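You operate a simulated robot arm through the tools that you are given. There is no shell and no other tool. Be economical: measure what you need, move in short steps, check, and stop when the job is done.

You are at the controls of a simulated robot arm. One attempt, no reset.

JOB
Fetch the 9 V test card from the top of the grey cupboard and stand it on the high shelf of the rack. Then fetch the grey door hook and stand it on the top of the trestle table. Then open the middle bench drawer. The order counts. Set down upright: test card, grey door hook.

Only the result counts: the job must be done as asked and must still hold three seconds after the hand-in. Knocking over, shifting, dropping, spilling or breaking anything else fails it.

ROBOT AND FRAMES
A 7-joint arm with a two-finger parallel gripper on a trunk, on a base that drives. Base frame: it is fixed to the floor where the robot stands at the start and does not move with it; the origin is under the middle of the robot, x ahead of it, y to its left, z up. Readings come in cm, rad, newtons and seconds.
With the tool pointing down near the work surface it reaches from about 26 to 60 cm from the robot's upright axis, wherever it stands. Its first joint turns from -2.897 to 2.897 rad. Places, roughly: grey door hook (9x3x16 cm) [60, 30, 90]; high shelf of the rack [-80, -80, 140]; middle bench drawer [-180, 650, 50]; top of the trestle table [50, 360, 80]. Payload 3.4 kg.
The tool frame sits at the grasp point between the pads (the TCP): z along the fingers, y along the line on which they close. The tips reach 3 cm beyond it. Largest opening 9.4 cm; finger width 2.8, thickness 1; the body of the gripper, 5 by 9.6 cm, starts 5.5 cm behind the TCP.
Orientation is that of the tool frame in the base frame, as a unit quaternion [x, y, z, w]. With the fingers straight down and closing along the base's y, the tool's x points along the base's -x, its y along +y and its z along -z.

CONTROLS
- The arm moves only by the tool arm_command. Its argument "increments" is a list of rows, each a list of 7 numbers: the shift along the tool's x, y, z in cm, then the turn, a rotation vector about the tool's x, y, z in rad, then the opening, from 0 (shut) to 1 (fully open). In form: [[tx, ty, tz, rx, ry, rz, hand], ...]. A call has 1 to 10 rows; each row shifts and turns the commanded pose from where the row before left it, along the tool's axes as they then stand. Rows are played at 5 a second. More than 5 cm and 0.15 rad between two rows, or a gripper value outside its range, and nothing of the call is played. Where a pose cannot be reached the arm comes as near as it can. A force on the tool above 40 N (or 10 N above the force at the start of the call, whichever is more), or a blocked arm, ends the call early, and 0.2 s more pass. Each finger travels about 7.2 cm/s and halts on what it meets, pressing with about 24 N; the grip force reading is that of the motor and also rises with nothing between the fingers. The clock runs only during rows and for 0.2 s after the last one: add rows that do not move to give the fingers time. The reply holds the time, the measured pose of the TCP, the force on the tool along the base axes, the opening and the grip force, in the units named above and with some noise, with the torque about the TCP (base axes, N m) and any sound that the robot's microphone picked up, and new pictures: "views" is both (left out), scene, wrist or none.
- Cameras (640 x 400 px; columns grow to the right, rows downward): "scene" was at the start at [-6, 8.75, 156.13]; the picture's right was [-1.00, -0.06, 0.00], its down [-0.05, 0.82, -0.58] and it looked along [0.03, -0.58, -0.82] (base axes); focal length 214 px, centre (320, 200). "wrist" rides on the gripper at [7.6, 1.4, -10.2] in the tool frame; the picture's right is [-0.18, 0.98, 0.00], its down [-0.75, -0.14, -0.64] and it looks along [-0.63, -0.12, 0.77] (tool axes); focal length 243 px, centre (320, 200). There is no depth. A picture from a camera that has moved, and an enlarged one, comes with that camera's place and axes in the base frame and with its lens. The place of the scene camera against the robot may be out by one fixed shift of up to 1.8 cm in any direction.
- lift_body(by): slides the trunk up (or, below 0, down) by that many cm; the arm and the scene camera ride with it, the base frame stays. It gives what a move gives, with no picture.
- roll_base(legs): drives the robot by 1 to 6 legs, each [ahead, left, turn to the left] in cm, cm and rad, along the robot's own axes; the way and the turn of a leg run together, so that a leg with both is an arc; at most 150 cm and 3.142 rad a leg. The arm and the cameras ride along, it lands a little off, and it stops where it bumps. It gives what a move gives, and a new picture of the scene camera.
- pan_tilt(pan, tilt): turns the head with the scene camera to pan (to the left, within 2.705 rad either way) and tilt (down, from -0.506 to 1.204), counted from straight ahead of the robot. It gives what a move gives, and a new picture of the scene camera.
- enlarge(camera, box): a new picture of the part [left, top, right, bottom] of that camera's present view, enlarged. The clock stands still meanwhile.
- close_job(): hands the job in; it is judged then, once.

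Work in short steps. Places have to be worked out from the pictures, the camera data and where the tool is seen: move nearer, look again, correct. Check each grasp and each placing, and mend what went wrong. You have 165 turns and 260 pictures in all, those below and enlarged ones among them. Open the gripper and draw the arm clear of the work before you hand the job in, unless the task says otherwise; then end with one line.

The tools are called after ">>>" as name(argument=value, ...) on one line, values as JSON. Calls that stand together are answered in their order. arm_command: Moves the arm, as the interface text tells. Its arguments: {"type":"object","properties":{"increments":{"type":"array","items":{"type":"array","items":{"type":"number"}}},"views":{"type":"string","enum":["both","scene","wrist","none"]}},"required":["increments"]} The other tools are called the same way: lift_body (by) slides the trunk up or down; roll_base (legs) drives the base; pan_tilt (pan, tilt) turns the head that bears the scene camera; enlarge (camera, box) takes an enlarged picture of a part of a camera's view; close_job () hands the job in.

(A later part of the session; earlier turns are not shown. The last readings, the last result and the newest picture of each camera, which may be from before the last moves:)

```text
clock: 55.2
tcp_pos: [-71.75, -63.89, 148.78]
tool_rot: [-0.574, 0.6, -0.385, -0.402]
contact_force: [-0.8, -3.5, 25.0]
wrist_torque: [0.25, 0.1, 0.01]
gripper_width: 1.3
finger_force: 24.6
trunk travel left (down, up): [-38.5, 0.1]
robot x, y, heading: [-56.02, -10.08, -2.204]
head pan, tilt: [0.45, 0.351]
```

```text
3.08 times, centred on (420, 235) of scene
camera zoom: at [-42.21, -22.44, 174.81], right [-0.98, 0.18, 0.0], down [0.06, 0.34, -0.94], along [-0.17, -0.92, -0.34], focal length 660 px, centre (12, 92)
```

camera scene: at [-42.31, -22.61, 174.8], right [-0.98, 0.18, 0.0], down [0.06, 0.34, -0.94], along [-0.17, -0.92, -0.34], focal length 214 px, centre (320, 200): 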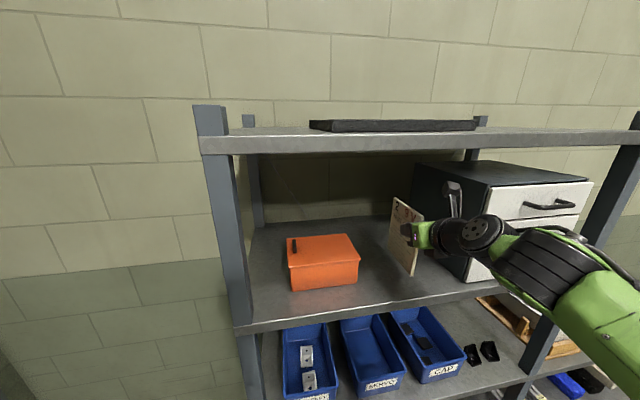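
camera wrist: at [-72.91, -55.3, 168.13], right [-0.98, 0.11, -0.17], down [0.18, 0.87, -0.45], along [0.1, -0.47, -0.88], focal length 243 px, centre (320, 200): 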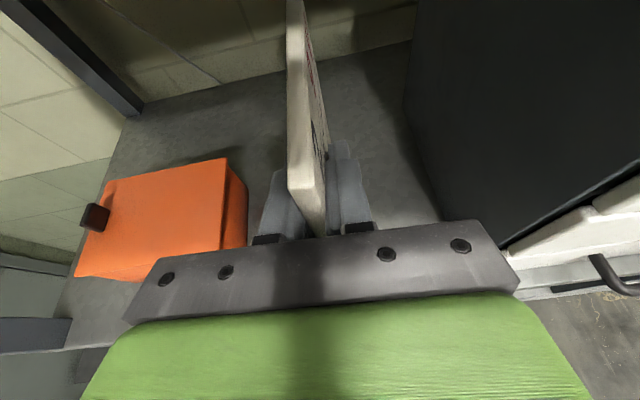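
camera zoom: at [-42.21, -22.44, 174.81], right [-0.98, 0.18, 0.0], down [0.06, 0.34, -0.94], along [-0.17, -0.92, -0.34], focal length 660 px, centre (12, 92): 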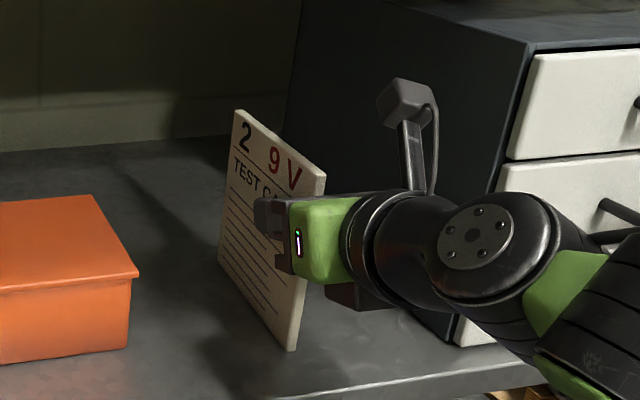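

Contact (25 N). Relax slightly, then open gently.

>>> arm_command(increments=[[0.28, 0, -0.12, 0, 0, 0, 0], [0, 0, 0, 0, 0, 0, 0], [0, 0, 0, 0, 0, 0, 0.17], [0, 0, 0, 0, 0, 0, 0.3], [0, 0, 0, 0, 0, 0, 0.35], [0, 0, 0, 0, 0, 0, 0.35]])

```text
clock: 56.6
tcp_pos: [-71.82, -64.06, 148.96]
tool_rot: [-0.575, 0.6, -0.385, -0.401]
contact_force: [0.5, 0.1, -0.8]
wrist_torque: [0.01, -0.02, -0.02]
gripper_width: 3.32
finger_force: 0.0
trunk travel left (down, up): [-38.5, 0.1]
robot x, y, heading: [-55.91, -9.87, -2.206]
head pan, tilt: [0.45, 0.351]
camera scene: at [-42.29, -22.63, 174.8], right [-0.98, 0.18, 0.0], down [0.06, 0.34, -0.94], along [-0.17, -0.92, -0.34], focal length 214 px, centre (320, 200)
camera wrist: at [-72.9, -57.32, 159.95], right [-0.98, 0.11, -0.17], down [0.18, 0.88, -0.45], along [0.1, -0.47, -0.88], focal length 243 px, centre (320, 200)
```

scene: 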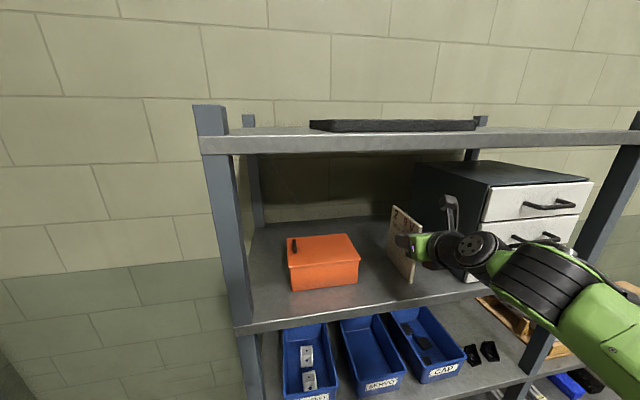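
wrist: 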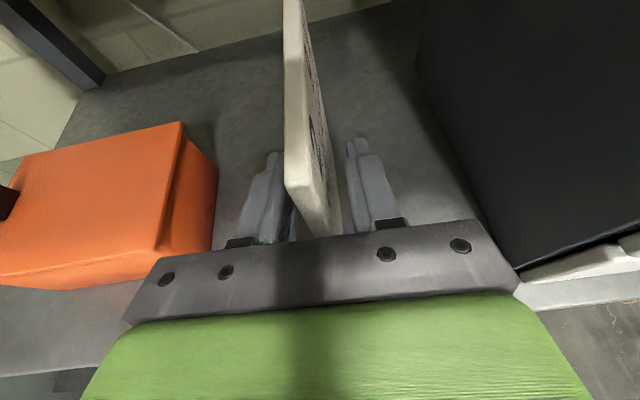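

The card stands free between the fingers. Withdraw straight back.

>>> arm_command(increments=[[-0.58, 0, -1.38, 0, 0, 0, 0.37], [-0.96, 0, -2.3, 0, 0, 0, 0.37], [-0.96, 0, -2.3, 0, 0, 0, 0.37], [-0.96, 0, -2.3, 0, 0, 0, 0.37], [-0.96, 0, -2.3, 0, 0, 0, 0.37]])

```text
clock: 57.8
tcp_pos: [-71.31, -52.18, 148.96]
tool_rot: [-0.575, 0.599, -0.386, -0.401]
contact_force: [0.4, 0.9, 0.7]
wrist_torque: [-0.02, -0.04, -0.02]
gripper_width: 3.49
finger_force: 0.0
trunk travel left (down, up): [-38.5, 0.1]
robot x, y, heading: [-56.07, -10.37, -2.203]
head pan, tilt: [0.45, 0.351]
camera scene: at [-42.26, -22.45, 174.81], right [-0.98, 0.18, 0.0], down [0.06, 0.34, -0.94], along [-0.17, -0.92, -0.34], focal length 214 px, centre (320, 200)
camera wrist: at [-72.38, -45.65, 159.98], right [-0.98, 0.11, -0.17], down [0.18, 0.87, -0.45], along [0.1, -0.47, -0.88], focal length 243 px, centre (320, 200)
```

scene: 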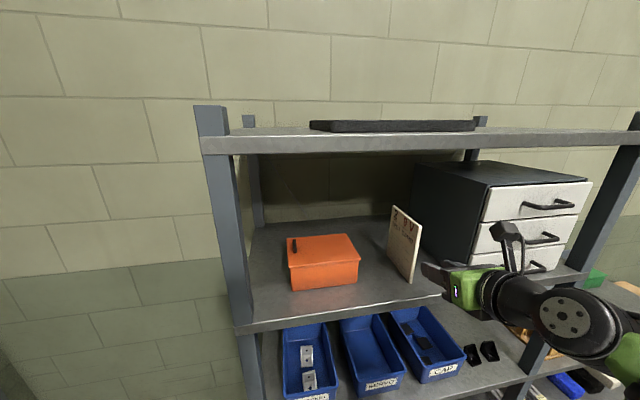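
wrist: 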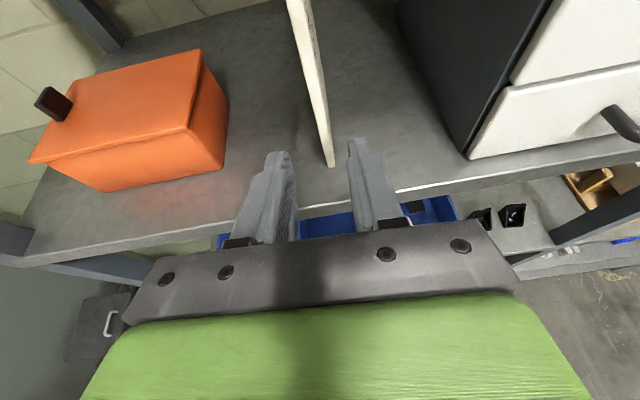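

The card stands on the high shelf. Now back away from the rack, turn to face the cupboard again and stop short of it.

>>> roll_base(legs=[[-36, -27, 0], [0, 0, 2.205], [40, -10, 0]])

>>> pan_tilt(pan=0, tilt=0.8)

```text
clock: 67.9
tcp_pos: [26.9, 36.91, 148.86]
tool_rot: [0.796, 0.241, 0.531, -0.162]
contact_force: [-1.1, -0.6, -0.4]
wrist_torque: [-0.04, 0.0, 0.02]
gripper_width: 3.49
finger_force: 0.0
trunk travel left (down, up): [-38.5, 0.1]
robot x, y, heading: [-16.36, 24.75, 0.003]
head pan, tilt: [0.45, 0.351]
camera scene: at [-14.35, 44.38, 174.8], right [0.43, -0.9, 0.0], down [-0.31, -0.15, -0.94], along [0.85, 0.41, -0.34], focal length 214 px, centre (320, 200)
```

scene: 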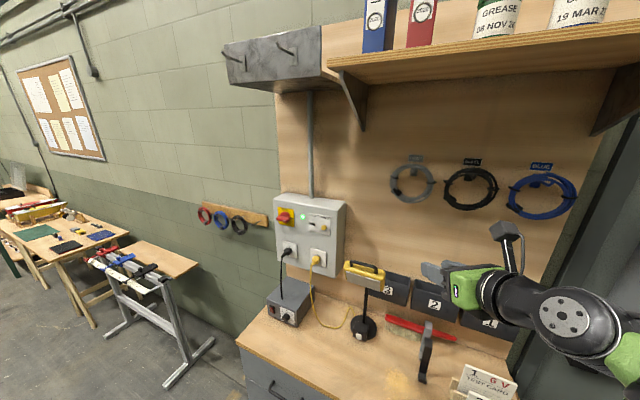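

```text
clock: 68.8
tcp_pos: [26.78, 36.95, 148.96]
tool_rot: [0.796, 0.241, 0.532, -0.161]
contact_force: [0.0, -0.1, -0.6]
wrist_torque: [-0.01, -0.01, -0.03]
gripper_width: 3.48
finger_force: 0.1
trunk travel left (down, up): [-38.5, 0.1]
robot x, y, heading: [-16.3, 24.56, -0.002]
head pan, tilt: [0.0, 0.799]
camera scene: at [-14.74, 40.35, 170.84], right [0.0, -1.0, 0.0], down [-0.72, 0.0, -0.7], along [0.7, 0.0, -0.72], focal length 214 px, centre (320, 200)
```

scene: 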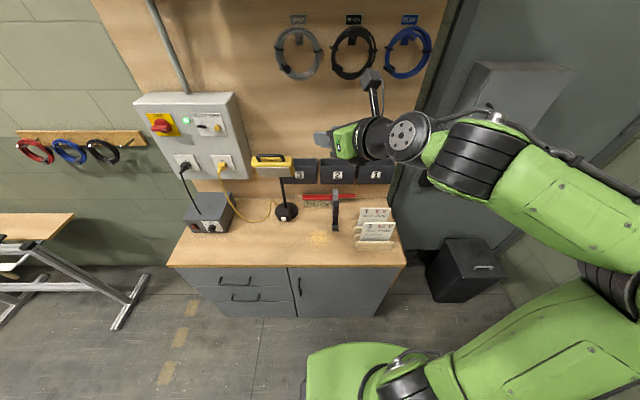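

Drive ahead 14 cm, lower the trunk back and look from the wrist camera at the hooks.

>>> roll_base(legs=[[14, -6, 0]])

>>> lift_body(by=-10)

>>> arm_command(increments=[[0, 0, 0, 0, -0.147, 0, 1], [0, 0, 0, 0, -0.147, 0, 1], [0, 0, 0, 0, 0, 0, 1]])

```text
clock: 70.2
tcp_pos: [40.81, 30.85, 149.01]
tool_rot: [0.796, 0.24, 0.532, -0.161]
contact_force: [0.5, -0.9, 0.4]
wrist_torque: [-0.02, 0.02, 0.0]
gripper_width: 3.49
finger_force: 0.0
trunk travel left (down, up): [-38.5, 0.1]
robot x, y, heading: [-2.78, 18.47, -0.002]
head pan, tilt: [0.0, 0.799]
camera scene: at [-0.82, 34.25, 170.83], right [0.0, -1.0, 0.0], down [-0.72, 0.0, -0.7], along [0.7, 0.0, -0.72], focal length 214 px, centre (320, 200)
```

scene: 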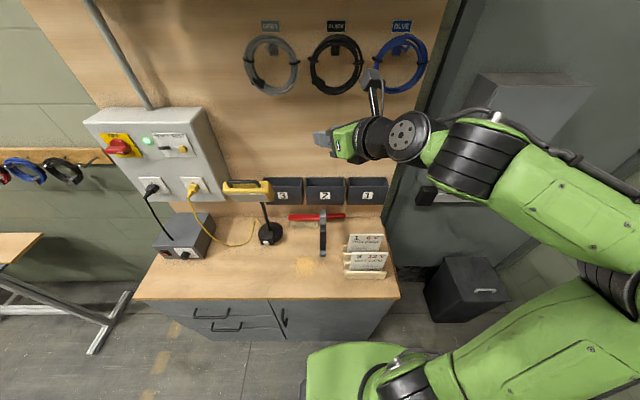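

```text
clock: 71.5
tcp_pos: [40.74, 30.94, 138.88]
tool_rot: [0.795, 0.241, 0.532, -0.162]
contact_force: [0.3, -0.4, 0.7]
wrist_torque: [-0.01, -0.06, -0.01]
gripper_width: 3.48
finger_force: 0.1
trunk travel left (down, up): [-28.5, 10.1]
robot x, y, heading: [-2.29, 18.26, -0.004]
head pan, tilt: [0.0, 0.799]
```

```text
clock: 72.3
tcp_pos: [40.77, 30.75, 138.84]
tool_rot: [0.865, 0.262, 0.409, -0.125]
contact_force: [-0.4, -1.6, -0.3]
wrist_torque: [0.01, -0.01, 0.0]
gripper_width: 9.4
finger_force: 0.0
trunk travel left (down, up): [-28.5, 10.1]
robot x, y, heading: [-2.64, 18.71, -0.006]
head pan, tilt: [0.0, 0.799]
camera scene: at [-0.86, 34.18, 160.83], right [0.0, -1.0, 0.0], down [-0.72, 0.0, -0.7], along [0.7, 0.0, -0.72], focal length 214 px, centre (320, 200)
camera wrist: at [39.03, 27.88, 151.37], right [0.45, -0.88, -0.14], down [-0.89, -0.42, -0.17], along [0.09, 0.21, -0.97], focal length 243 px, centre (320, 200)
```

scene: 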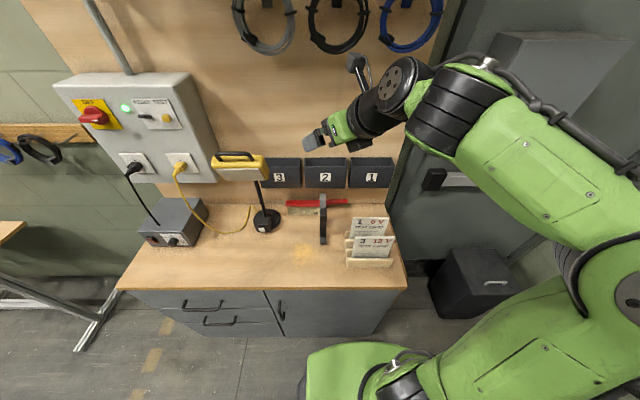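
wrist: 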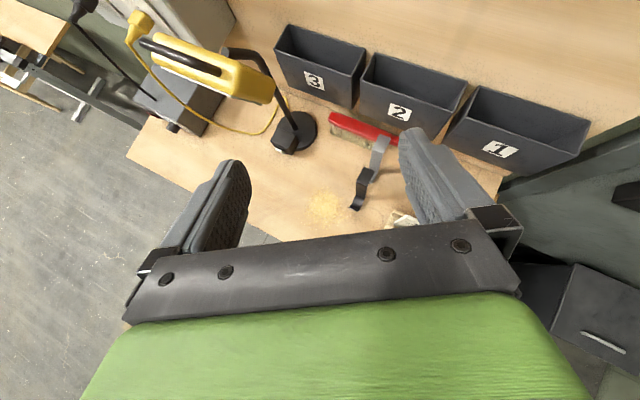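

>>> enlarge(camera="wrist", box=[300, 90, 440, 230])

>>> enlarge(camera="scene", box=[260, 170, 380, 260])

```text
2.86 times, centred on (370, 160) of wrist
camera zoom: at [39.03, 27.88, 151.37], right [0.45, -0.88, -0.14], down [-0.89, -0.42, -0.17], along [0.09, 0.21, -0.97], focal length 693 px, centre (177, 314)
```

zoom: 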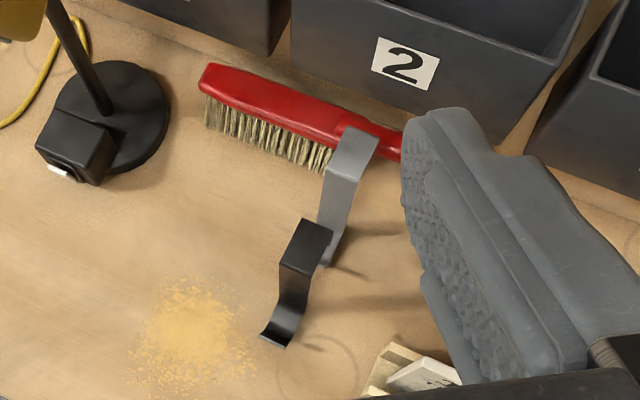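

```text
4.44 times, centred on (320, 215) of scene
camera zoom: at [-0.86, 34.18, 160.83], right [0.0, -1.0, 0.0], down [-0.72, 0.0, -0.7], along [0.7, 0.0, -0.72], focal length 953 px, centre (320, 133)
```

zoom: 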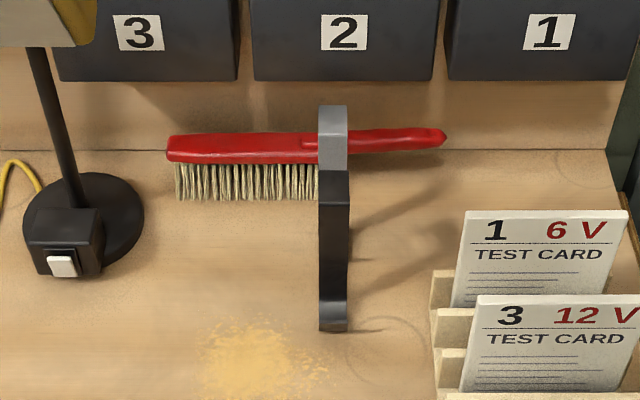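

Grey hook: strip centre ≈(58.2, 32.3), top flange to x≈62.3, top z≈100.5; its foot points −x under the black hook's flange, so I'll take it from above, closing along y, and slide it sideways before lifting. First bring the tool back to straight down.

>>> arm_command(increments=[[0, 0, 0, 0, -0.147, 0, 1], [0, 0, 0, 0, -0.147, 0, 1], [0, 0, 0, 0, -0.147, 0, 1], [0, 0, 0, 0, -0.147, 0, 1], [0, 0, 0, 0, -0.147, 0, 1], [0, 0, 0, 0, -0.147, 0, 1], [0, 0, 0, 0, 0, -0.148, 1], [0, 0, 0, 0, 0, -0.148, 1], [0, 0, 0, 0, 0, -0.148, 1]], views="none")

>>> arm_command(increments=[[0, 0, 0, 0, 0, -0.148, 1], [0, 0, 0, 0, 0, -0.148, 1], [0, 0, 0, 0, 0, -0.148, 1], [0, 0, 0, 0, 0, -0.148, 1], [0, 0, 0, 0, 0, -0.148, 1], [0, 0, 0, 0, 0, -0.148, 1], [0, 0, 0, 0, 0, -0.148, 1], [0, 0, 0, 0, 0, -0.148, 1], [0, 0, 0, 0, 0, -0.148, 1], [0, 0, 0, 0, 0, -0.148, 1]], views="none")

>>> arm_command(increments=[[0, 0, 0, 0, 0, -0.148, 1], [0, 0, 0, 0, 0, -0.148, 1], [0, 0, 0, 0, 0, -0.148, 1], [0, 0, 0, 0, 0, -0.148, 1]], views="wrist")

```text
clock: 74.3
tcp_pos: [29.53, 26.1, 137.47]
tool_rot: [0.869, 0.494, 0.0, 0.0]
contact_force: [1.1, -0.2, -0.2]
wrist_torque: [-0.01, 0.03, 0.01]
gripper_width: 9.41
finger_force: 0.1
out of reach, approached as far as the arm can: row 3, 4, 5, 6
trunk travel left (down, up): [-28.5, 10.1]
robot x, y, heading: [-2.33, 18.34, -0.007]
head pan, tilt: [0.0, 0.799]
```

```text
clock: 76.5
tcp_pos: [29.53, 26.06, 137.51]
tool_rot: [0.308, 0.951, 0.001, 0.0]
contact_force: [-0.7, -0.2, 0.0]
wrist_torque: [-0.02, 0.03, 0.0]
gripper_width: 9.38
finger_force: 0.1
trunk travel left (down, up): [-28.5, 10.1]
robot x, y, heading: [-2.45, 18.12, -0.002]
head pan, tilt: [0.0, 0.799]
```

```text
clock: 77.5
tcp_pos: [29.37, 26.03, 137.58]
tool_rot: [0.016, 1.0, 0.002, 0.0]
contact_force: [-0.7, 0.7, -1.1]
wrist_torque: [-0.01, 0.0, 0.0]
gripper_width: 9.42
finger_force: 0.0
trunk travel left (down, up): [-28.5, 10.1]
robot x, y, heading: [-2.52, 18.18, 0.0]
head pan, tilt: [0.0, 0.799]
camera wrist: at [22.0, 27.73, 147.82], right [0.22, 0.98, 0.0], down [0.75, -0.17, 0.64], along [0.63, -0.14, -0.77], focal length 243 px, centre (320, 200)
```

wrist: 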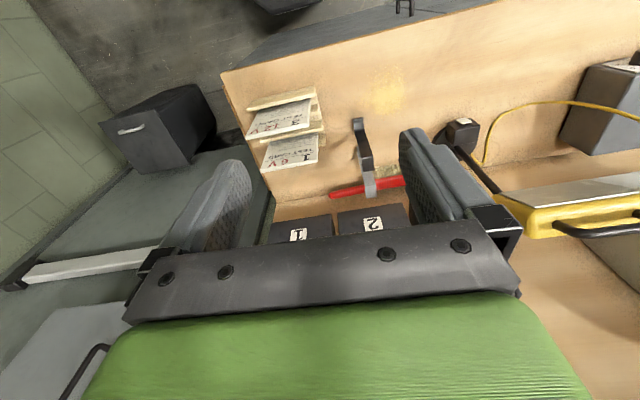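

Shift the base left 13 and ahead 2 to be directly in front of the hook, then close in above it for a measured look.

>>> roll_base(legs=[[2.5, 13, 0]])

>>> arm_command(increments=[[-3, -2, 2, 0, 0, -0.032, 1], [-3, -2, 2, 0, 0, 0, 1], [-3, -2, 3, 0, 0, 0, 1], [-3, -1, 3, 0, 0, 0, 1], [0, 0, 3, 0, 0, 0, 1]], views="wrist")

```text
clock: 78.8
tcp_pos: [32.02, 39.09, 137.44]
tool_rot: [0.017, 1.0, 0.001, 0.0]
contact_force: [-0.6, 1.0, -0.8]
wrist_torque: [-0.01, 0.0, -0.04]
gripper_width: 9.39
finger_force: 0.1
trunk travel left (down, up): [-28.5, 10.1]
robot x, y, heading: [0.09, 31.18, -0.002]
head pan, tilt: [0.0, 0.799]
camera scene: at [1.71, 47.21, 160.81], right [0.0, -1.0, 0.0], down [-0.72, 0.0, -0.7], along [0.7, 0.0, -0.72], focal length 214 px, centre (320, 200)
```

scene: 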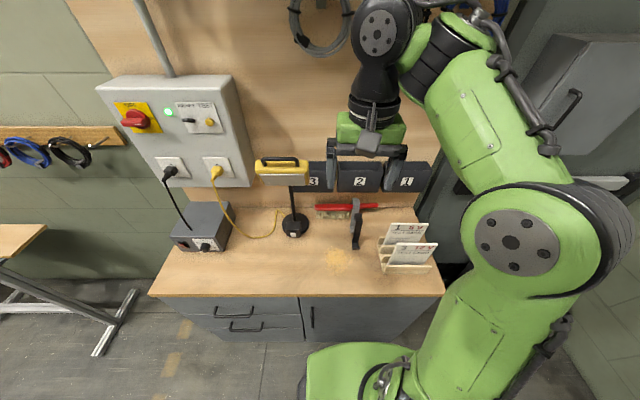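

```text
clock: 80.0
tcp_pos: [44.01, 32.03, 124.52]
tool_rot: [0.002, 1.0, 0.002, 0.002]
contact_force: [-0.5, 0.1, -0.6]
wrist_torque: [0.0, -0.03, 0.0]
gripper_width: 9.44
finger_force: 0.1
trunk travel left (down, up): [-28.5, 10.1]
robot x, y, heading: [0.57, 31.38, 0.001]
head pan, tilt: [0.0, 0.799]
camera wrist: at [36.45, 33.5, 134.75], right [0.19, 0.98, 0.0], down [0.75, -0.14, 0.64], along [0.63, -0.12, -0.77], focal length 243 px, centre (320, 200)
```

wrist: 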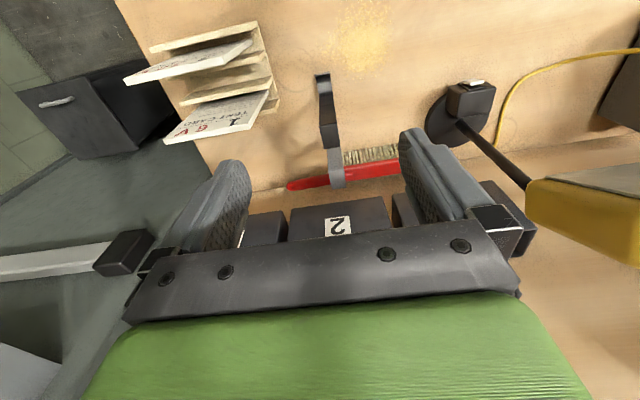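

>>> enlarge(camera="wrist", box=[280, 60, 390, 200])

```text
2.86 times, centred on (335, 130) of wrist
camera zoom: at [36.45, 33.5, 134.75], right [0.19, 0.98, 0.0], down [0.75, -0.14, 0.64], along [0.63, -0.12, -0.77], focal length 693 px, centre (277, 400)
```

zoom: 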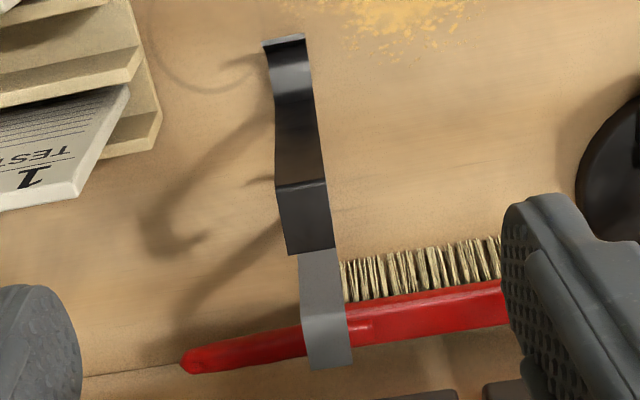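

Consistent: strip/bend x≈58.5, flange to 62.3, y≈32.1, top z≈100.3. Move above it with fingers at 6 cm, then descend partly.

>>> arm_command(increments=[[-4, 0, 1, 0, 0, 0, 0.64], [-4, 0, 2, 0, 0, 0, 0.64], [-4, 0, 2, 0, 0, 0, 0.64], [-3.7, 0, 2, 0, 0, 0, 0.64], [0, 0, 4, 0, 0, 0, 0.64], [0, 0, 4, 0, 0, 0, 0.64], [0, 0, 0, 0, 0, 0, 0.64]])

```text
clock: 81.6
tcp_pos: [49.42, 30.84, 117.03]
tool_rot: [0.001, 1.0, 0.029, -0.003]
contact_force: [0.1, 0.5, -0.6]
wrist_torque: [-0.04, 0.01, -0.04]
gripper_width: 6.02
finger_force: 0.1
out of reach, approached as far as the arm can: row 1, 2, 3, 4, 5, 6
trunk travel left (down, up): [-28.5, 10.1]
robot x, y, heading: [-0.06, 31.07, 0.003]
head pan, tilt: [0.0, 0.799]
camera scene: at [1.66, 47.09, 160.83], right [0.0, -1.0, 0.0], down [-0.72, 0.0, -0.7], along [0.7, 0.0, -0.72], focal length 214 px, centre (320, 200)
camera wrist: at [42.0, 31.68, 127.4], right [0.19, 0.98, 0.06], down [0.76, -0.18, 0.63], along [0.63, -0.07, -0.78], focal length 243 px, centre (320, 200)
```

scene: 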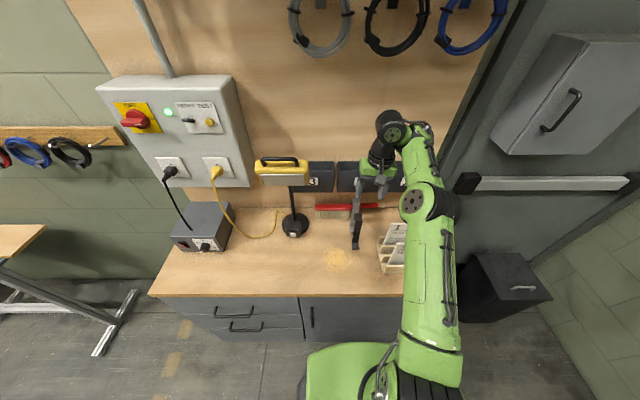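
wrist: 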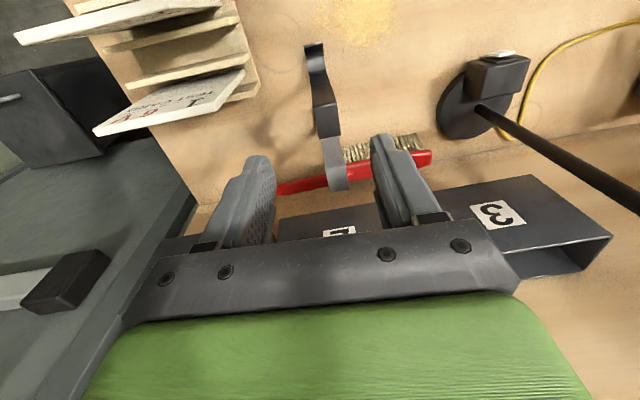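

Out of reach at that height; the arm needs a higher shoulder. Raise the trunk 10 cm and correct the small tilt, then continue down.

>>> lift_body(by=10)

>>> arm_command(increments=[[0, 0, 3, 0.058, 0, 0, 0.64], [0, 1.2, 4, 0, 0, 0, 0.64], [0, 0, 4, 0, 0, 0, 0.64], [0, 0, 2, 0, 0, 0, 0.64]], views="none")

```text
clock: 82.9
tcp_pos: [49.51, 30.86, 127.11]
tool_rot: [0.001, 1.0, 0.029, -0.003]
contact_force: [-0.1, -0.3, -0.2]
wrist_torque: [0.03, -0.03, -0.03]
gripper_width: 6.01
finger_force: 0.0
trunk travel left (down, up): [-38.5, 0.1]
robot x, y, heading: [0.05, 30.88, -0.003]
head pan, tilt: [0.0, 0.799]
```

```text
clock: 83.9
tcp_pos: [51.11, 29.7, 123.36]
tool_rot: [0.001, 0.999, 0.046, -0.005]
contact_force: [-0.6, 0.3, 0.2]
wrist_torque: [0.01, -0.02, -0.02]
gripper_width: 6.03
finger_force: 0.2
out of reach, approached as far as the arm can: row 1, 2, 3, 4
trunk travel left (down, up): [-38.5, 0.1]
robot x, y, heading: [0.25, 31.0, -0.002]
head pan, tilt: [0.0, 0.799]
```

The shoulder is low, so reach is limited when high. Retract to x≈44, level the tool, go down to z≈109 there, then forward.

>>> arm_command(increments=[[3.5, 0, 0, 0, 0, 0, 0.64], [3.5, 0, 0, 0, 0, 0, 0.64], [0, 0, 2, 0, 0, 0, 0.64], [0, 0, 0, 0, 0, 0, 0.64]], views="none")

```text
clock: 84.9
tcp_pos: [50.11, 30.5, 125.74]
tool_rot: [0.002, 0.999, 0.035, -0.005]
contact_force: [0.3, -0.1, 0.3]
wrist_torque: [0.02, -0.04, 0.02]
gripper_width: 6.02
finger_force: 0.0
out of reach, approached as far as the arm can: row 1, 2, 3
trunk travel left (down, up): [-38.5, 0.1]
robot x, y, heading: [0.21, 31.03, 0.003]
head pan, tilt: [0.0, 0.799]
```

Still constrained; look at the arm's posture.

>>> pan_tilt(pan=-0.25, tilt=0.7)

```text
clock: 85.7
tcp_pos: [50.15, 30.56, 125.82]
tool_rot: [0.002, 0.999, 0.035, -0.006]
contact_force: [0.2, 0.4, 0.7]
wrist_torque: [-0.01, -0.02, 0.03]
gripper_width: 6.04
finger_force: 0.0
trunk travel left (down, up): [-38.5, 0.1]
robot x, y, heading: [-0.19, 31.02, 0.005]
head pan, tilt: [-0.25, 0.7]
camera scene: at [1.86, 44.99, 171.66], right [-0.25, -0.97, 0.0], down [-0.62, 0.16, -0.76], along [0.74, -0.19, -0.64], focal length 214 px, centre (320, 200)
```

scene: 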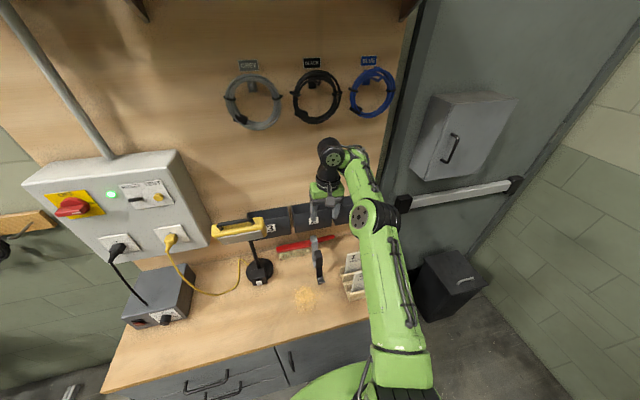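

The elbow has dropped low and forward. I retrace up and back to the earlier good pose (relative to the trunk) in small steps.

>>> arm_command(increments=[[2, 0, -3, 0, 0, 0, 0.64], [2, 0, -3, 0, 0, 0, 0.64], [3, 0, -3, 0, 0, 0, 0.64], [3, 0, -3, 0, 0, 0, 0.64], [3, 0, -2, 0, 0, 0, 0.64], [0, 0, 0, 0, 0, 0, 0.64]], views="scene")

```text
clock: 87.1
tcp_pos: [37.06, 29.68, 139.78]
tool_rot: [0.001, 1.0, 0.028, -0.005]
contact_force: [-0.1, -0.8, -0.7]
wrist_torque: [-0.01, 0.03, 0.0]
gripper_width: 6.0
finger_force: 0.1
trunk travel left (down, up): [-38.5, 0.1]
robot x, y, heading: [-0.04, 30.88, -0.003]
head pan, tilt: [-0.25, 0.7]
camera scene: at [1.99, 44.99, 171.65], right [-0.25, -0.97, 0.0], down [-0.62, 0.16, -0.76], along [0.74, -0.19, -0.64], focal length 214 px, centre (320, 200)
```

scene: 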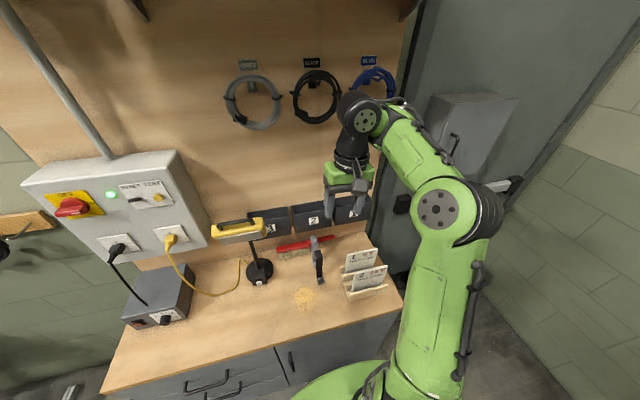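

Recovered. Level the tool and descend here (clear of the hooks) before going forward.

>>> arm_command(increments=[[0, 1.2, 2, 0.056, -0.01, 0, 0.64], [0, 1.2, 4, 0, 0, 0, 0.64], [0, 0, 4, 0, 0, 0, 0.64], [0, 0, 4, 0, 0, 0, 0.64], [0, 0, 4, 0, 0, 0, 0.64], [0, 0, 4, 0, 0, 0, 0.64], [0, 0, 4, 0, 0, 0, 0.64]], views="scene")

```text
clock: 88.7
tcp_pos: [46.77, 32.12, 130.96]
tool_rot: [0.0, 1.0, 0.003, -0.002]
contact_force: [-0.3, 0.1, -0.3]
wrist_torque: [0.03, -0.05, 0.0]
gripper_width: 5.99
finger_force: 0.1
out of reach, approached as far as the arm can: row 1, 2, 3, 4, 5, 6, 7
trunk travel left (down, up): [-38.5, 0.1]
robot x, y, heading: [0.04, 31.02, 0.0]
head pan, tilt: [-0.25, 0.7]
camera scene: at [1.84, 44.99, 171.66], right [-0.25, -0.97, 0.0], down [-0.62, 0.16, -0.76], along [0.74, -0.19, -0.64], focal length 214 px, centre (320, 200)
```

scene: 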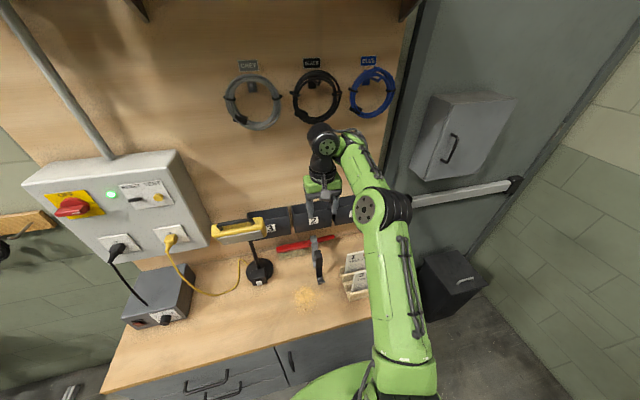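

The arm slid into a low-elbow branch against joint limits. I back the base off into free space to rework the arm posture safely.

>>> roll_base(legs=[[-35, 0, 0]])

>>> arm_command(increments=[[0, 0, 0, 0, -0.147, 0, 0.64], [0, 0, 0, 0, -0.147, 0, 0.64], [0, 0, 0, 0, -0.147, 0, 0.64], [0, 0, 0, 0, -0.147, 0, 0.64], [0, 0, 0, 0, -0.147, 0, 0.64], [0, 0, 0, 0, -0.147, 0, 0.64], [0, 0, 0, 0, -0.147, 0, 0.64], [0, 0, 0, 0, 0, 0, 0.64]], views="scene")

```text
clock: 90.9
tcp_pos: [12.24, 32.22, 130.97]
tool_rot: [0.001, 1.0, 0.003, -0.001]
contact_force: [-0.3, 0.0, 0.6]
wrist_torque: [0.01, 0.01, 0.01]
gripper_width: 6.03
finger_force: 0.0
trunk travel left (down, up): [-38.5, 0.1]
robot x, y, heading: [-34.3, 30.62, -0.003]
head pan, tilt: [-0.25, 0.7]
camera scene: at [-32.76, 45.05, 171.66], right [-0.25, -0.97, 0.0], down [-0.62, 0.16, -0.77], along [0.74, -0.19, -0.64], focal length 214 px, centre (320, 200)
```

scene: 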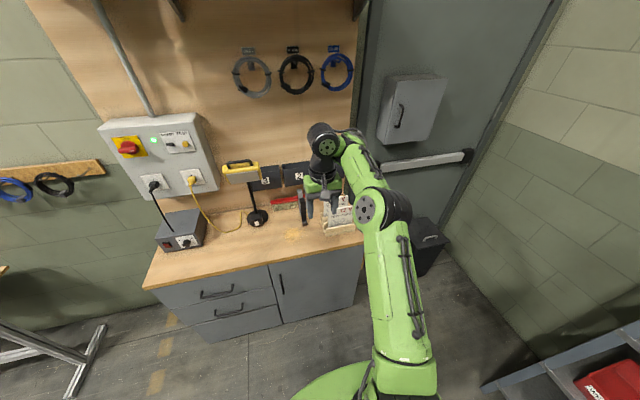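

```text
clock: 92.7
tcp_pos: [19.1, 26.17, 138.95]
tool_rot: [0.001, 0.971, 0.006, 0.241]
contact_force: [0.3, 0.2, 0.5]
wrist_torque: [-0.02, -0.01, -0.03]
gripper_width: 6.01
finger_force: 0.0
out of reach, approached as far as the arm can: row 1, 2, 3, 4, 5, 6, 7
trunk travel left (down, up): [-38.5, 0.1]
robot x, y, heading: [-34.37, 31.06, 0.004]
head pan, tilt: [-0.25, 0.7]
camera scene: at [-32.71, 45.03, 171.66], right [-0.25, -0.97, 0.0], down [-0.62, 0.16, -0.76], along [0.74, -0.19, -0.64], focal length 214 px, centre (320, 200)
```

scene: 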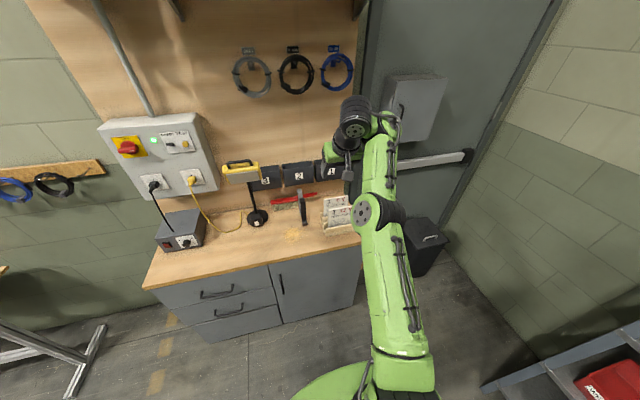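

Joint 3 seems wound round. I return the tool to vertical at a comfortable spot and unwind by yawing counter-clockwise toward the other wrist limit.

>>> arm_command(increments=[[3, 2, -2, 0, 0.147, 0, 0.64], [3, 2, -2, 0, 0.147, 0, 0.64], [3, 2, -2, 0, 0.147, 0, 0.64], [3, 0, -1, 0, 0.046, 0, 0.64], [3, 0, 0, 0, 0, 0, 0.64], [0, 0, 0, 0, 0, -0.148, 0.64], [0, 0, 0, 0, 0, -0.148, 0.64], [0, 0, 0, 0, 0, -0.148, 0.64], [0, 0, 0, 0, 0, -0.148, 0.64], [0, 0, 0, 0, 0, -0.148, 0.64]], views="scene")

```text
clock: 94.8
tcp_pos: [2.55, 32.45, 142.51]
tool_rot: [-0.301, 0.953, 0.012, 0.002]
contact_force: [1.6, 2.6, -4.9]
wrist_torque: [-0.12, -0.08, -0.1]
gripper_width: 6.0
finger_force: 0.0
trunk travel left (down, up): [-38.5, 0.1]
robot x, y, heading: [-34.42, 31.45, 0.002]
head pan, tilt: [-0.25, 0.7]
stopped in row 10: the force on the tool passed its limit at 72 N (the readings are from after the stop); the commanded pose is now the measured one
camera scene: at [-32.75, 45.05, 171.66], right [-0.25, -0.97, 0.0], down [-0.62, 0.16, -0.77], along [0.74, -0.19, -0.64], focal length 214 px, centre (320, 200)
```

scene: 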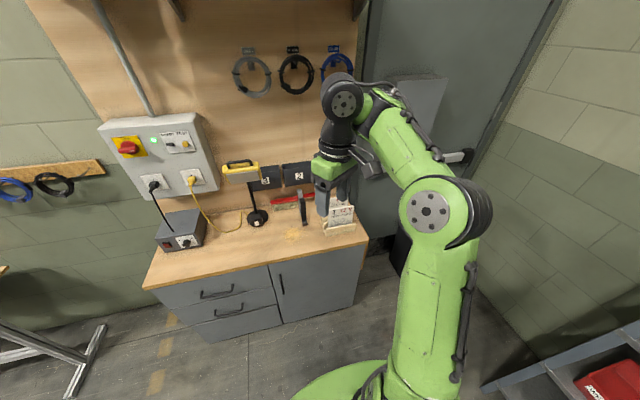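

The camera stalk touched the forearm; that way is closed. I go back and retrace the path that worked (clockwise yaw, then tilt), to restore the earlier elbow posture.

>>> arm_command(increments=[[0, 0, -1, 0, 0, 0.148, 0.64], [0, 0, -2, 0, 0, 0.148, 0.64], [0, 0, -2, 0, 0, 0.148, 0.64], [0, 0, 0, 0, 0, 0.148, 0.64], [2, 3, 0, 0, 0, 0.05, 0.64], [2, 3, 0, 0, 0, 0, 0.64], [0, 0, 0, 0, 0, 0.148, 0.64], [0, 0, 0, 0, 0, 0.148, 0.64], [0, 0, 0, 0, 0, 0.148, 0.64], [0, 0, 0, 0, 0, 0.148, 0.64]], views="none")

>>> arm_command(increments=[[0, 0, 0, 0, 0, 0.148, 0.64], [0, 0, 0, 0, 0, 0.148, 0.64], [0, 0, 0, 0, 0, 0.148, 0.64], [0, 0, 0, 0, 0, 0.148, 0.64], [0, 0, 0, 0, 0, 0.148, 0.64], [0, 0, 0, 0, 0, 0.148, 0.64]], views="scene")

```text
clock: 97.0
tcp_pos: [-1.12, 38.17, 147.77]
tool_rot: [0.307, 0.952, 0.01, -0.004]
contact_force: [0.3, 0.4, 0.6]
wrist_torque: [0.02, 0.03, 0.03]
gripper_width: 6.05
finger_force: 0.1
trunk travel left (down, up): [-38.5, 0.1]
robot x, y, heading: [-34.51, 31.32, -0.003]
head pan, tilt: [-0.25, 0.7]
```

```text
clock: 98.4
tcp_pos: [-1.35, 38.1, 147.54]
tool_rot: [0.687, 0.727, 0.007, -0.008]
contact_force: [-0.8, -0.3, 0.6]
wrist_torque: [0.0, 0.02, 0.01]
gripper_width: 6.03
finger_force: 0.0
trunk travel left (down, up): [-38.5, 0.1]
robot x, y, heading: [-34.68, 30.64, -0.005]
head pan, tilt: [-0.25, 0.7]
camera scene: at [-32.73, 45.05, 171.66], right [-0.25, -0.97, 0.0], down [-0.62, 0.16, -0.76], along [0.74, -0.19, -0.64], focal length 214 px, centre (320, 200)
```

scene: 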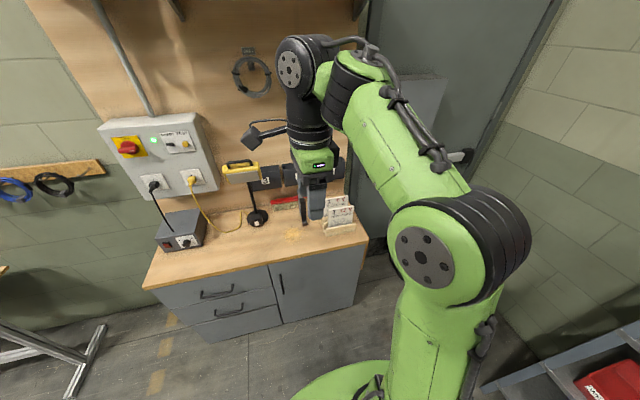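

Here the elbow is sideways, not low. Tilt the tool toward +y as when grasping the card, then go low in that pose, which earlier kept the elbow high.

>>> arm_command(increments=[[0, 0, 0, 0, 0.147, 0.01, 0.64], [0, 0, 0, 0, 0.147, 0.01, 0.64], [0, 0, 0, 0, 0.147, 0.01, 0.64], [0, 0, 0, 0, 0.147, 0.01, 0.64], [0, 0, 0, 0, 0.147, 0, 0.64], [0, 0, 0, 0, 0.147, 0, 0.64], [0, 0, 0, 0, 0.147, 0, 0.64], [0, 0, 0, 0, 0.147, 0, 0.64]], views="none")

>>> arm_command(increments=[[-3.5, 1.1, 1.95, 0, 0, 0, 0.64], [-3.5, 1.1, 1.95, 0, 0, 0, 0.64], [-3.5, 1.1, 1.95, 0, 0, 0, 0.64], [-3.5, 1.1, 1.95, 0, 0, 0, 0.64], [-3.5, 1.1, 1.95, 0, 0, 0, 0.64], [-3.5, 1.1, 1.95, 0, 0, 0, 0.64], [-3.5, 1.1, 1.95, 0, 0, 0, 0.64], [-3.5, 1.1, 1.95, 0, 0, 0, 0.64]], views="scene")

```text
clock: 100.2
tcp_pos: [-1.32, 38.19, 147.7]
tool_rot: [0.58, 0.587, 0.392, -0.407]
contact_force: [0.5, -0.8, 0.4]
wrist_torque: [-0.01, -0.01, 0.0]
gripper_width: 6.01
finger_force: 0.0
trunk travel left (down, up): [-38.5, 0.1]
robot x, y, heading: [-34.79, 31.09, -0.003]
head pan, tilt: [-0.25, 0.7]
```

```text
clock: 102.0
tcp_pos: [7.12, 42.88, 115.51]
tool_rot: [0.579, 0.589, 0.389, -0.407]
contact_force: [0.1, -0.5, -0.7]
wrist_torque: [0.02, -0.02, -0.02]
gripper_width: 6.03
finger_force: 0.0
trunk travel left (down, up): [-38.5, 0.1]
robot x, y, heading: [-34.56, 31.4, 0.003]
head pan, tilt: [-0.25, 0.7]
camera scene: at [-32.6, 45.1, 171.65], right [-0.25, -0.97, 0.0], down [-0.62, 0.16, -0.76], along [0.74, -0.19, -0.64], focal length 214 px, centre (320, 200)
```

scene: 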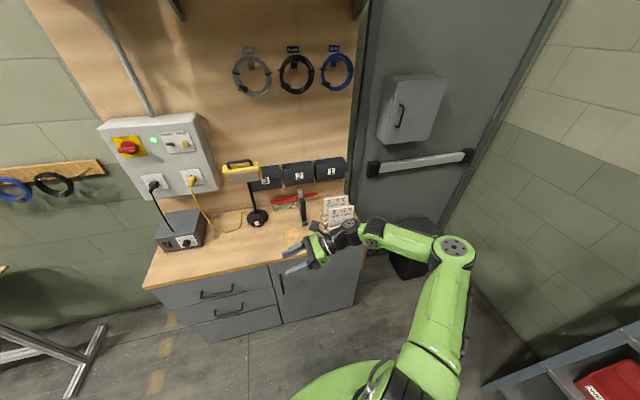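

Elbow is up now. Untilt here at low height, then yaw back to nominal.

>>> arm_command(increments=[[0, 0, 0, 0, -0.147, 0, 0.64], [0, 0, 0, 0, -0.147, 0, 0.64], [0, 0, 0, 0, -0.147, 0, 0.64], [0, 0, 0, 0, -0.147, 0, 0.64], [0, 0, 0, 0, -0.147, 0, 0.64], [0, 0, 0, 0, -0.147, 0, 0.64], [0, 0, 0, 0, -0.147, 0, 0.64], [0, 0, 0, 0, -0.147, 0, 0.64]], views="scene")

```text
clock: 103.8
tcp_pos: [7.04, 42.91, 115.84]
tool_rot: [0.699, 0.715, 0.002, -0.011]
contact_force: [0.3, -0.4, 0.0]
wrist_torque: [0.03, 0.0, 0.02]
gripper_width: 6.03
finger_force: 0.1
trunk travel left (down, up): [-38.5, 0.1]
robot x, y, heading: [-34.53, 31.34, -0.003]
head pan, tilt: [-0.25, 0.7]
camera scene: at [-32.69, 45.26, 171.64], right [-0.25, -0.97, 0.0], down [-0.62, 0.16, -0.76], along [0.74, -0.19, -0.64], focal length 214 px, centre (320, 200)
```

scene: 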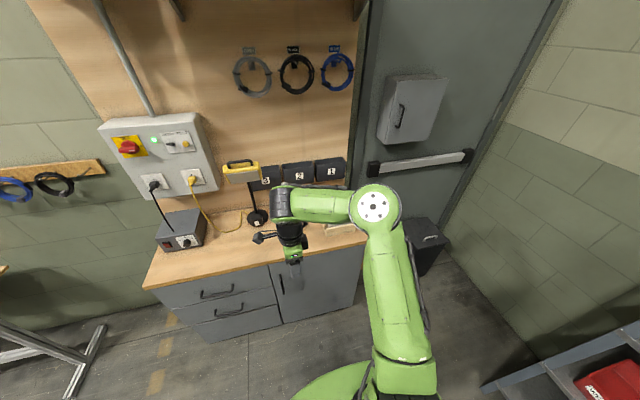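

No limit hit. Yaw back to nominal in two calls.

>>> arm_command(increments=[[0, 0, 0, 0, 0, -0.148, 0.64], [0, 0, 0, 0, 0, -0.148, 0.64], [0, 0, 0, 0, 0, -0.148, 0.64], [0, 0, 0, 0, 0, -0.148, 0.64], [0, 0, 0, 0, 0, -0.148, 0.64], [0, 0, 0, 0, 0, -0.148, 0.64], [0, 0, 0, 0, 0, -0.148, 0.64], [0, 0, 0, 0, 0, -0.148, 0.64], [0, 0, 0, 0, 0, -0.148, 0.64], [0, 0, 0, 0, 0, -0.148, 0.64]], views="none")

>>> arm_command(increments=[[0, -4, 2, 0, 0, -0.07, 0.64], [0, -4, 2, 0, 0, 0, 0.64], [0, -3, 2, 0, 0, 0, 0.64], [0, 0, 0, 0, 0, 0, 0.64]], views="scene")

```text
clock: 106.0
tcp_pos: [6.98, 42.71, 115.83]
tool_rot: [0.033, 0.999, 0.011, -0.007]
contact_force: [0.2, -0.3, -0.3]
wrist_torque: [0.0, 0.05, -0.02]
gripper_width: 6.02
finger_force: 0.0
trunk travel left (down, up): [-38.5, 0.1]
robot x, y, heading: [-34.48, 31.06, -0.0]
head pan, tilt: [-0.25, 0.7]
```

```text
clock: 107.0
tcp_pos: [6.64, 31.85, 109.7]
tool_rot: [-0.003, 1.0, 0.011, -0.005]
contact_force: [-1.0, -0.6, -0.2]
wrist_torque: [0.02, -0.02, 0.02]
gripper_width: 5.99
finger_force: 0.1
trunk travel left (down, up): [-38.5, 0.1]
robot x, y, heading: [-34.29, 30.98, -0.007]
head pan, tilt: [-0.25, 0.7]
camera scene: at [-32.74, 45.13, 171.65], right [-0.25, -0.97, 0.0], down [-0.62, 0.16, -0.77], along [0.74, -0.19, -0.64], focal length 214 px, centre (320, 200)
```

scene: 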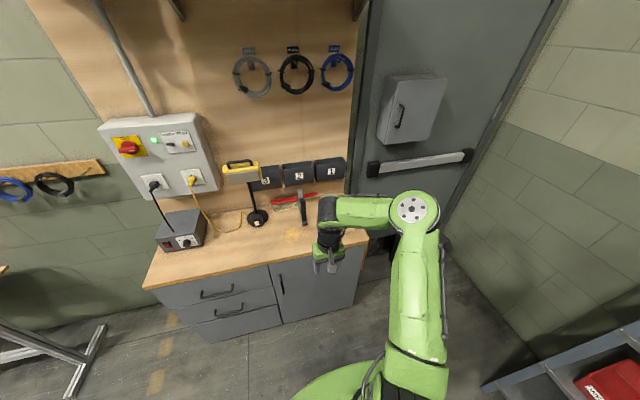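

Posture is good and low. Test the needed reach here (rf ≈ 60 cm ahead) in free space.

>>> arm_command(increments=[[-4.5, 0, 0, 0.022, -0.01, 0, 0.64], [-4.5, 0, 0, 0, 0, 0, 0.64], [-4.5, 0, 0, 0, 0, 0, 0.64], [-4.5, 0, 0, 0, 0, 0, 0.64], [0, 0, 0, 0, 0, 0, 0.64]], views="scene")

```text
clock: 108.2
tcp_pos: [16.58, 31.8, 109.64]
tool_rot: [-0.001, 1.0, 0.001, -0.001]
contact_force: [-0.5, 0.0, -0.2]
wrist_torque: [0.01, 0.02, 0.01]
gripper_width: 6.03
finger_force: 0.1
out of reach, approached as far as the arm can: row 3, 4
trunk travel left (down, up): [-38.5, 0.1]
robot x, y, heading: [-34.71, 31.24, 0.001]
head pan, tilt: [-0.25, 0.7]
camera scene: at [-32.66, 45.04, 171.66], right [-0.25, -0.97, 0.0], down [-0.62, 0.16, -0.76], along [0.74, -0.19, -0.64], focal length 214 px, centre (320, 200)
```

scene: 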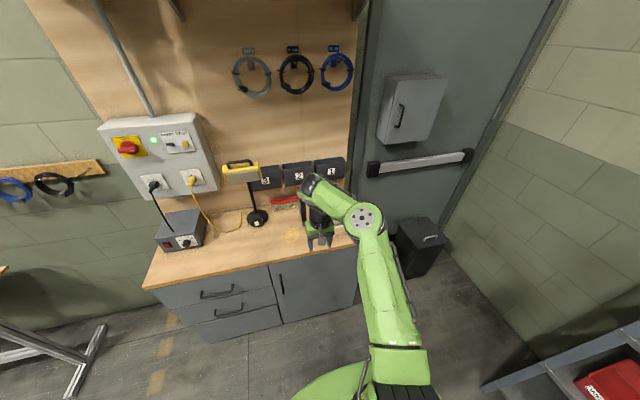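

Reach stops at 51 cm with the tool vertical. A 30° forward pitch keeps the wrist back and still clears the black hook; test that here.

>>> arm_command(increments=[[0, 0, 0, 0, -0.13, 0, 0.64], [0, 0, 0, 0, -0.13, 0, 0.64], [0, 0, 0, 0, -0.13, 0, 0.64], [0, 0, 0, 0, -0.134, 0, 0.64], [-2.6, 0, 1.5, 0, 0, 0, 0.64], [-2.6, 0, 1.5, 0, 0, 0, 0.64], [-2.6, 0, 1.5, 0, 0, 0, 0.64], [0, 0, 0, 0, 0, 0, 0.64]], views="scene")

```text
clock: 110.0
tcp_pos: [25.76, 32.06, 109.51]
tool_rot: [-0.002, 0.966, 0.001, 0.258]
contact_force: [0.0, -0.3, 0.9]
wrist_torque: [-0.01, -0.01, 0.0]
gripper_width: 6.02
finger_force: 0.1
trunk travel left (down, up): [-38.5, 0.1]
robot x, y, heading: [-34.27, 31.36, 0.002]
head pan, tilt: [-0.25, 0.7]
camera scene: at [-32.8, 45.0, 171.66], right [-0.25, -0.97, 0.0], down [-0.62, 0.16, -0.77], along [0.74, -0.19, -0.64], focal length 214 px, centre (320, 200)
```

scene: 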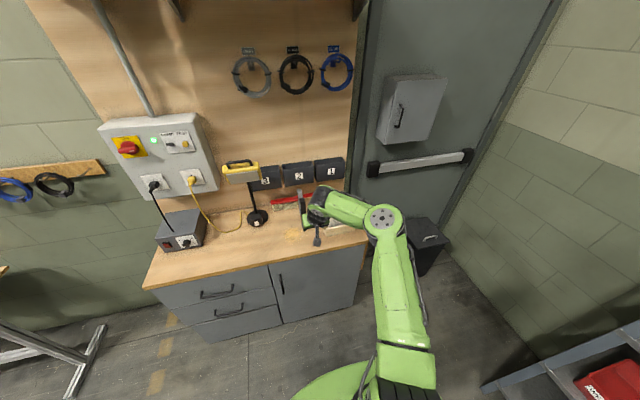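

Works. Test lowering to z≈99 and raising to ≈121 in this pose, still in free space (front of the cupboard is at x≈30, tool x≈26).

>>> arm_command(increments=[[0, 0, 0, 0, 0, 0, 0.64], [-2, 0, -3.46, 0, 0, 0, 0.64], [-2, 0, -3.46, 0, 0, 0, 0.64], [-2, 0, -3.46, 0, 0, 0, 0.64], [0, 0, 0, 0, 0, 0, 0.64]], views="none")

```text
clock: 111.2
tcp_pos: [26.04, 31.94, 121.38]
tool_rot: [0.0, 0.966, 0.0, 0.257]
contact_force: [-0.8, -0.5, -0.2]
wrist_torque: [0.01, 0.04, -0.01]
gripper_width: 6.03
finger_force: 0.0
trunk travel left (down, up): [-38.5, 0.1]
robot x, y, heading: [-34.43, 31.17, -0.001]
head pan, tilt: [-0.25, 0.7]
```

Good. Drive ahead 33 cm so the tool hovers above the grey hook, then look.

>>> roll_base(legs=[[33, 0, 0]])

>>> arm_command(increments=[[0, 0, 0, 0, 0, 0, 0.64]], views="wrist")

```text
clock: 113.4
tcp_pos: [58.91, 31.96, 121.25]
tool_rot: [0.0, 0.966, -0.001, 0.257]
contact_force: [0.8, -0.4, -0.9]
wrist_torque: [-0.01, 0.0, 0.01]
gripper_width: 6.02
finger_force: 0.1
trunk travel left (down, up): [-38.5, 0.1]
robot x, y, heading: [-1.09, 31.11, -0.007]
head pan, tilt: [-0.25, 0.7]
camera scene: at [0.25, 44.99, 171.66], right [-0.25, -0.97, 0.0], down [-0.62, 0.16, -0.76], along [0.74, -0.19, -0.64], focal length 214 px, centre (320, 200)
```

scene: 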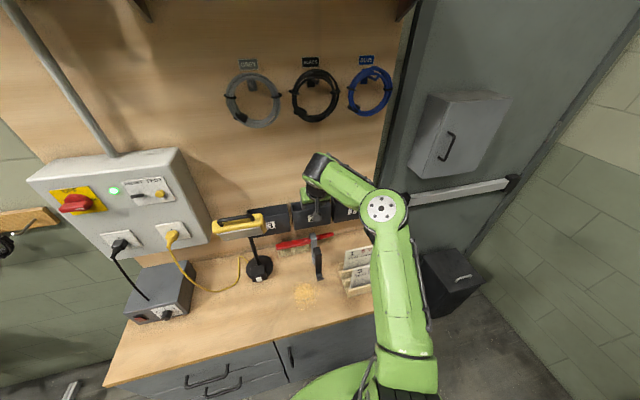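

```text
clock: 113.8
tcp_pos: [58.77, 31.96, 121.39]
tool_rot: [-0.001, 0.966, 0.0, 0.258]
contact_force: [0.1, 0.4, 0.0]
wrist_torque: [-0.03, 0.01, -0.01]
gripper_width: 6.03
finger_force: 0.0
trunk travel left (down, up): [-38.5, 0.1]
robot x, y, heading: [-1.72, 30.87, -0.003]
head pan, tilt: [-0.25, 0.7]
camera wrist: at [47.1, 33.33, 126.42], right [0.16, 0.98, 0.09], down [0.33, -0.14, 0.93], along [0.93, -0.12, -0.35], focal length 243 px, centre (320, 200)
```

wrist: 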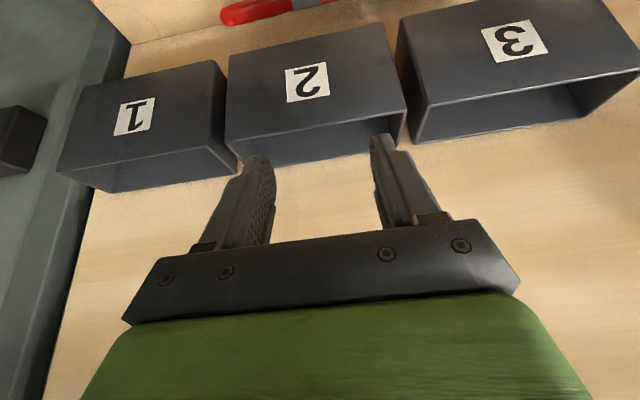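

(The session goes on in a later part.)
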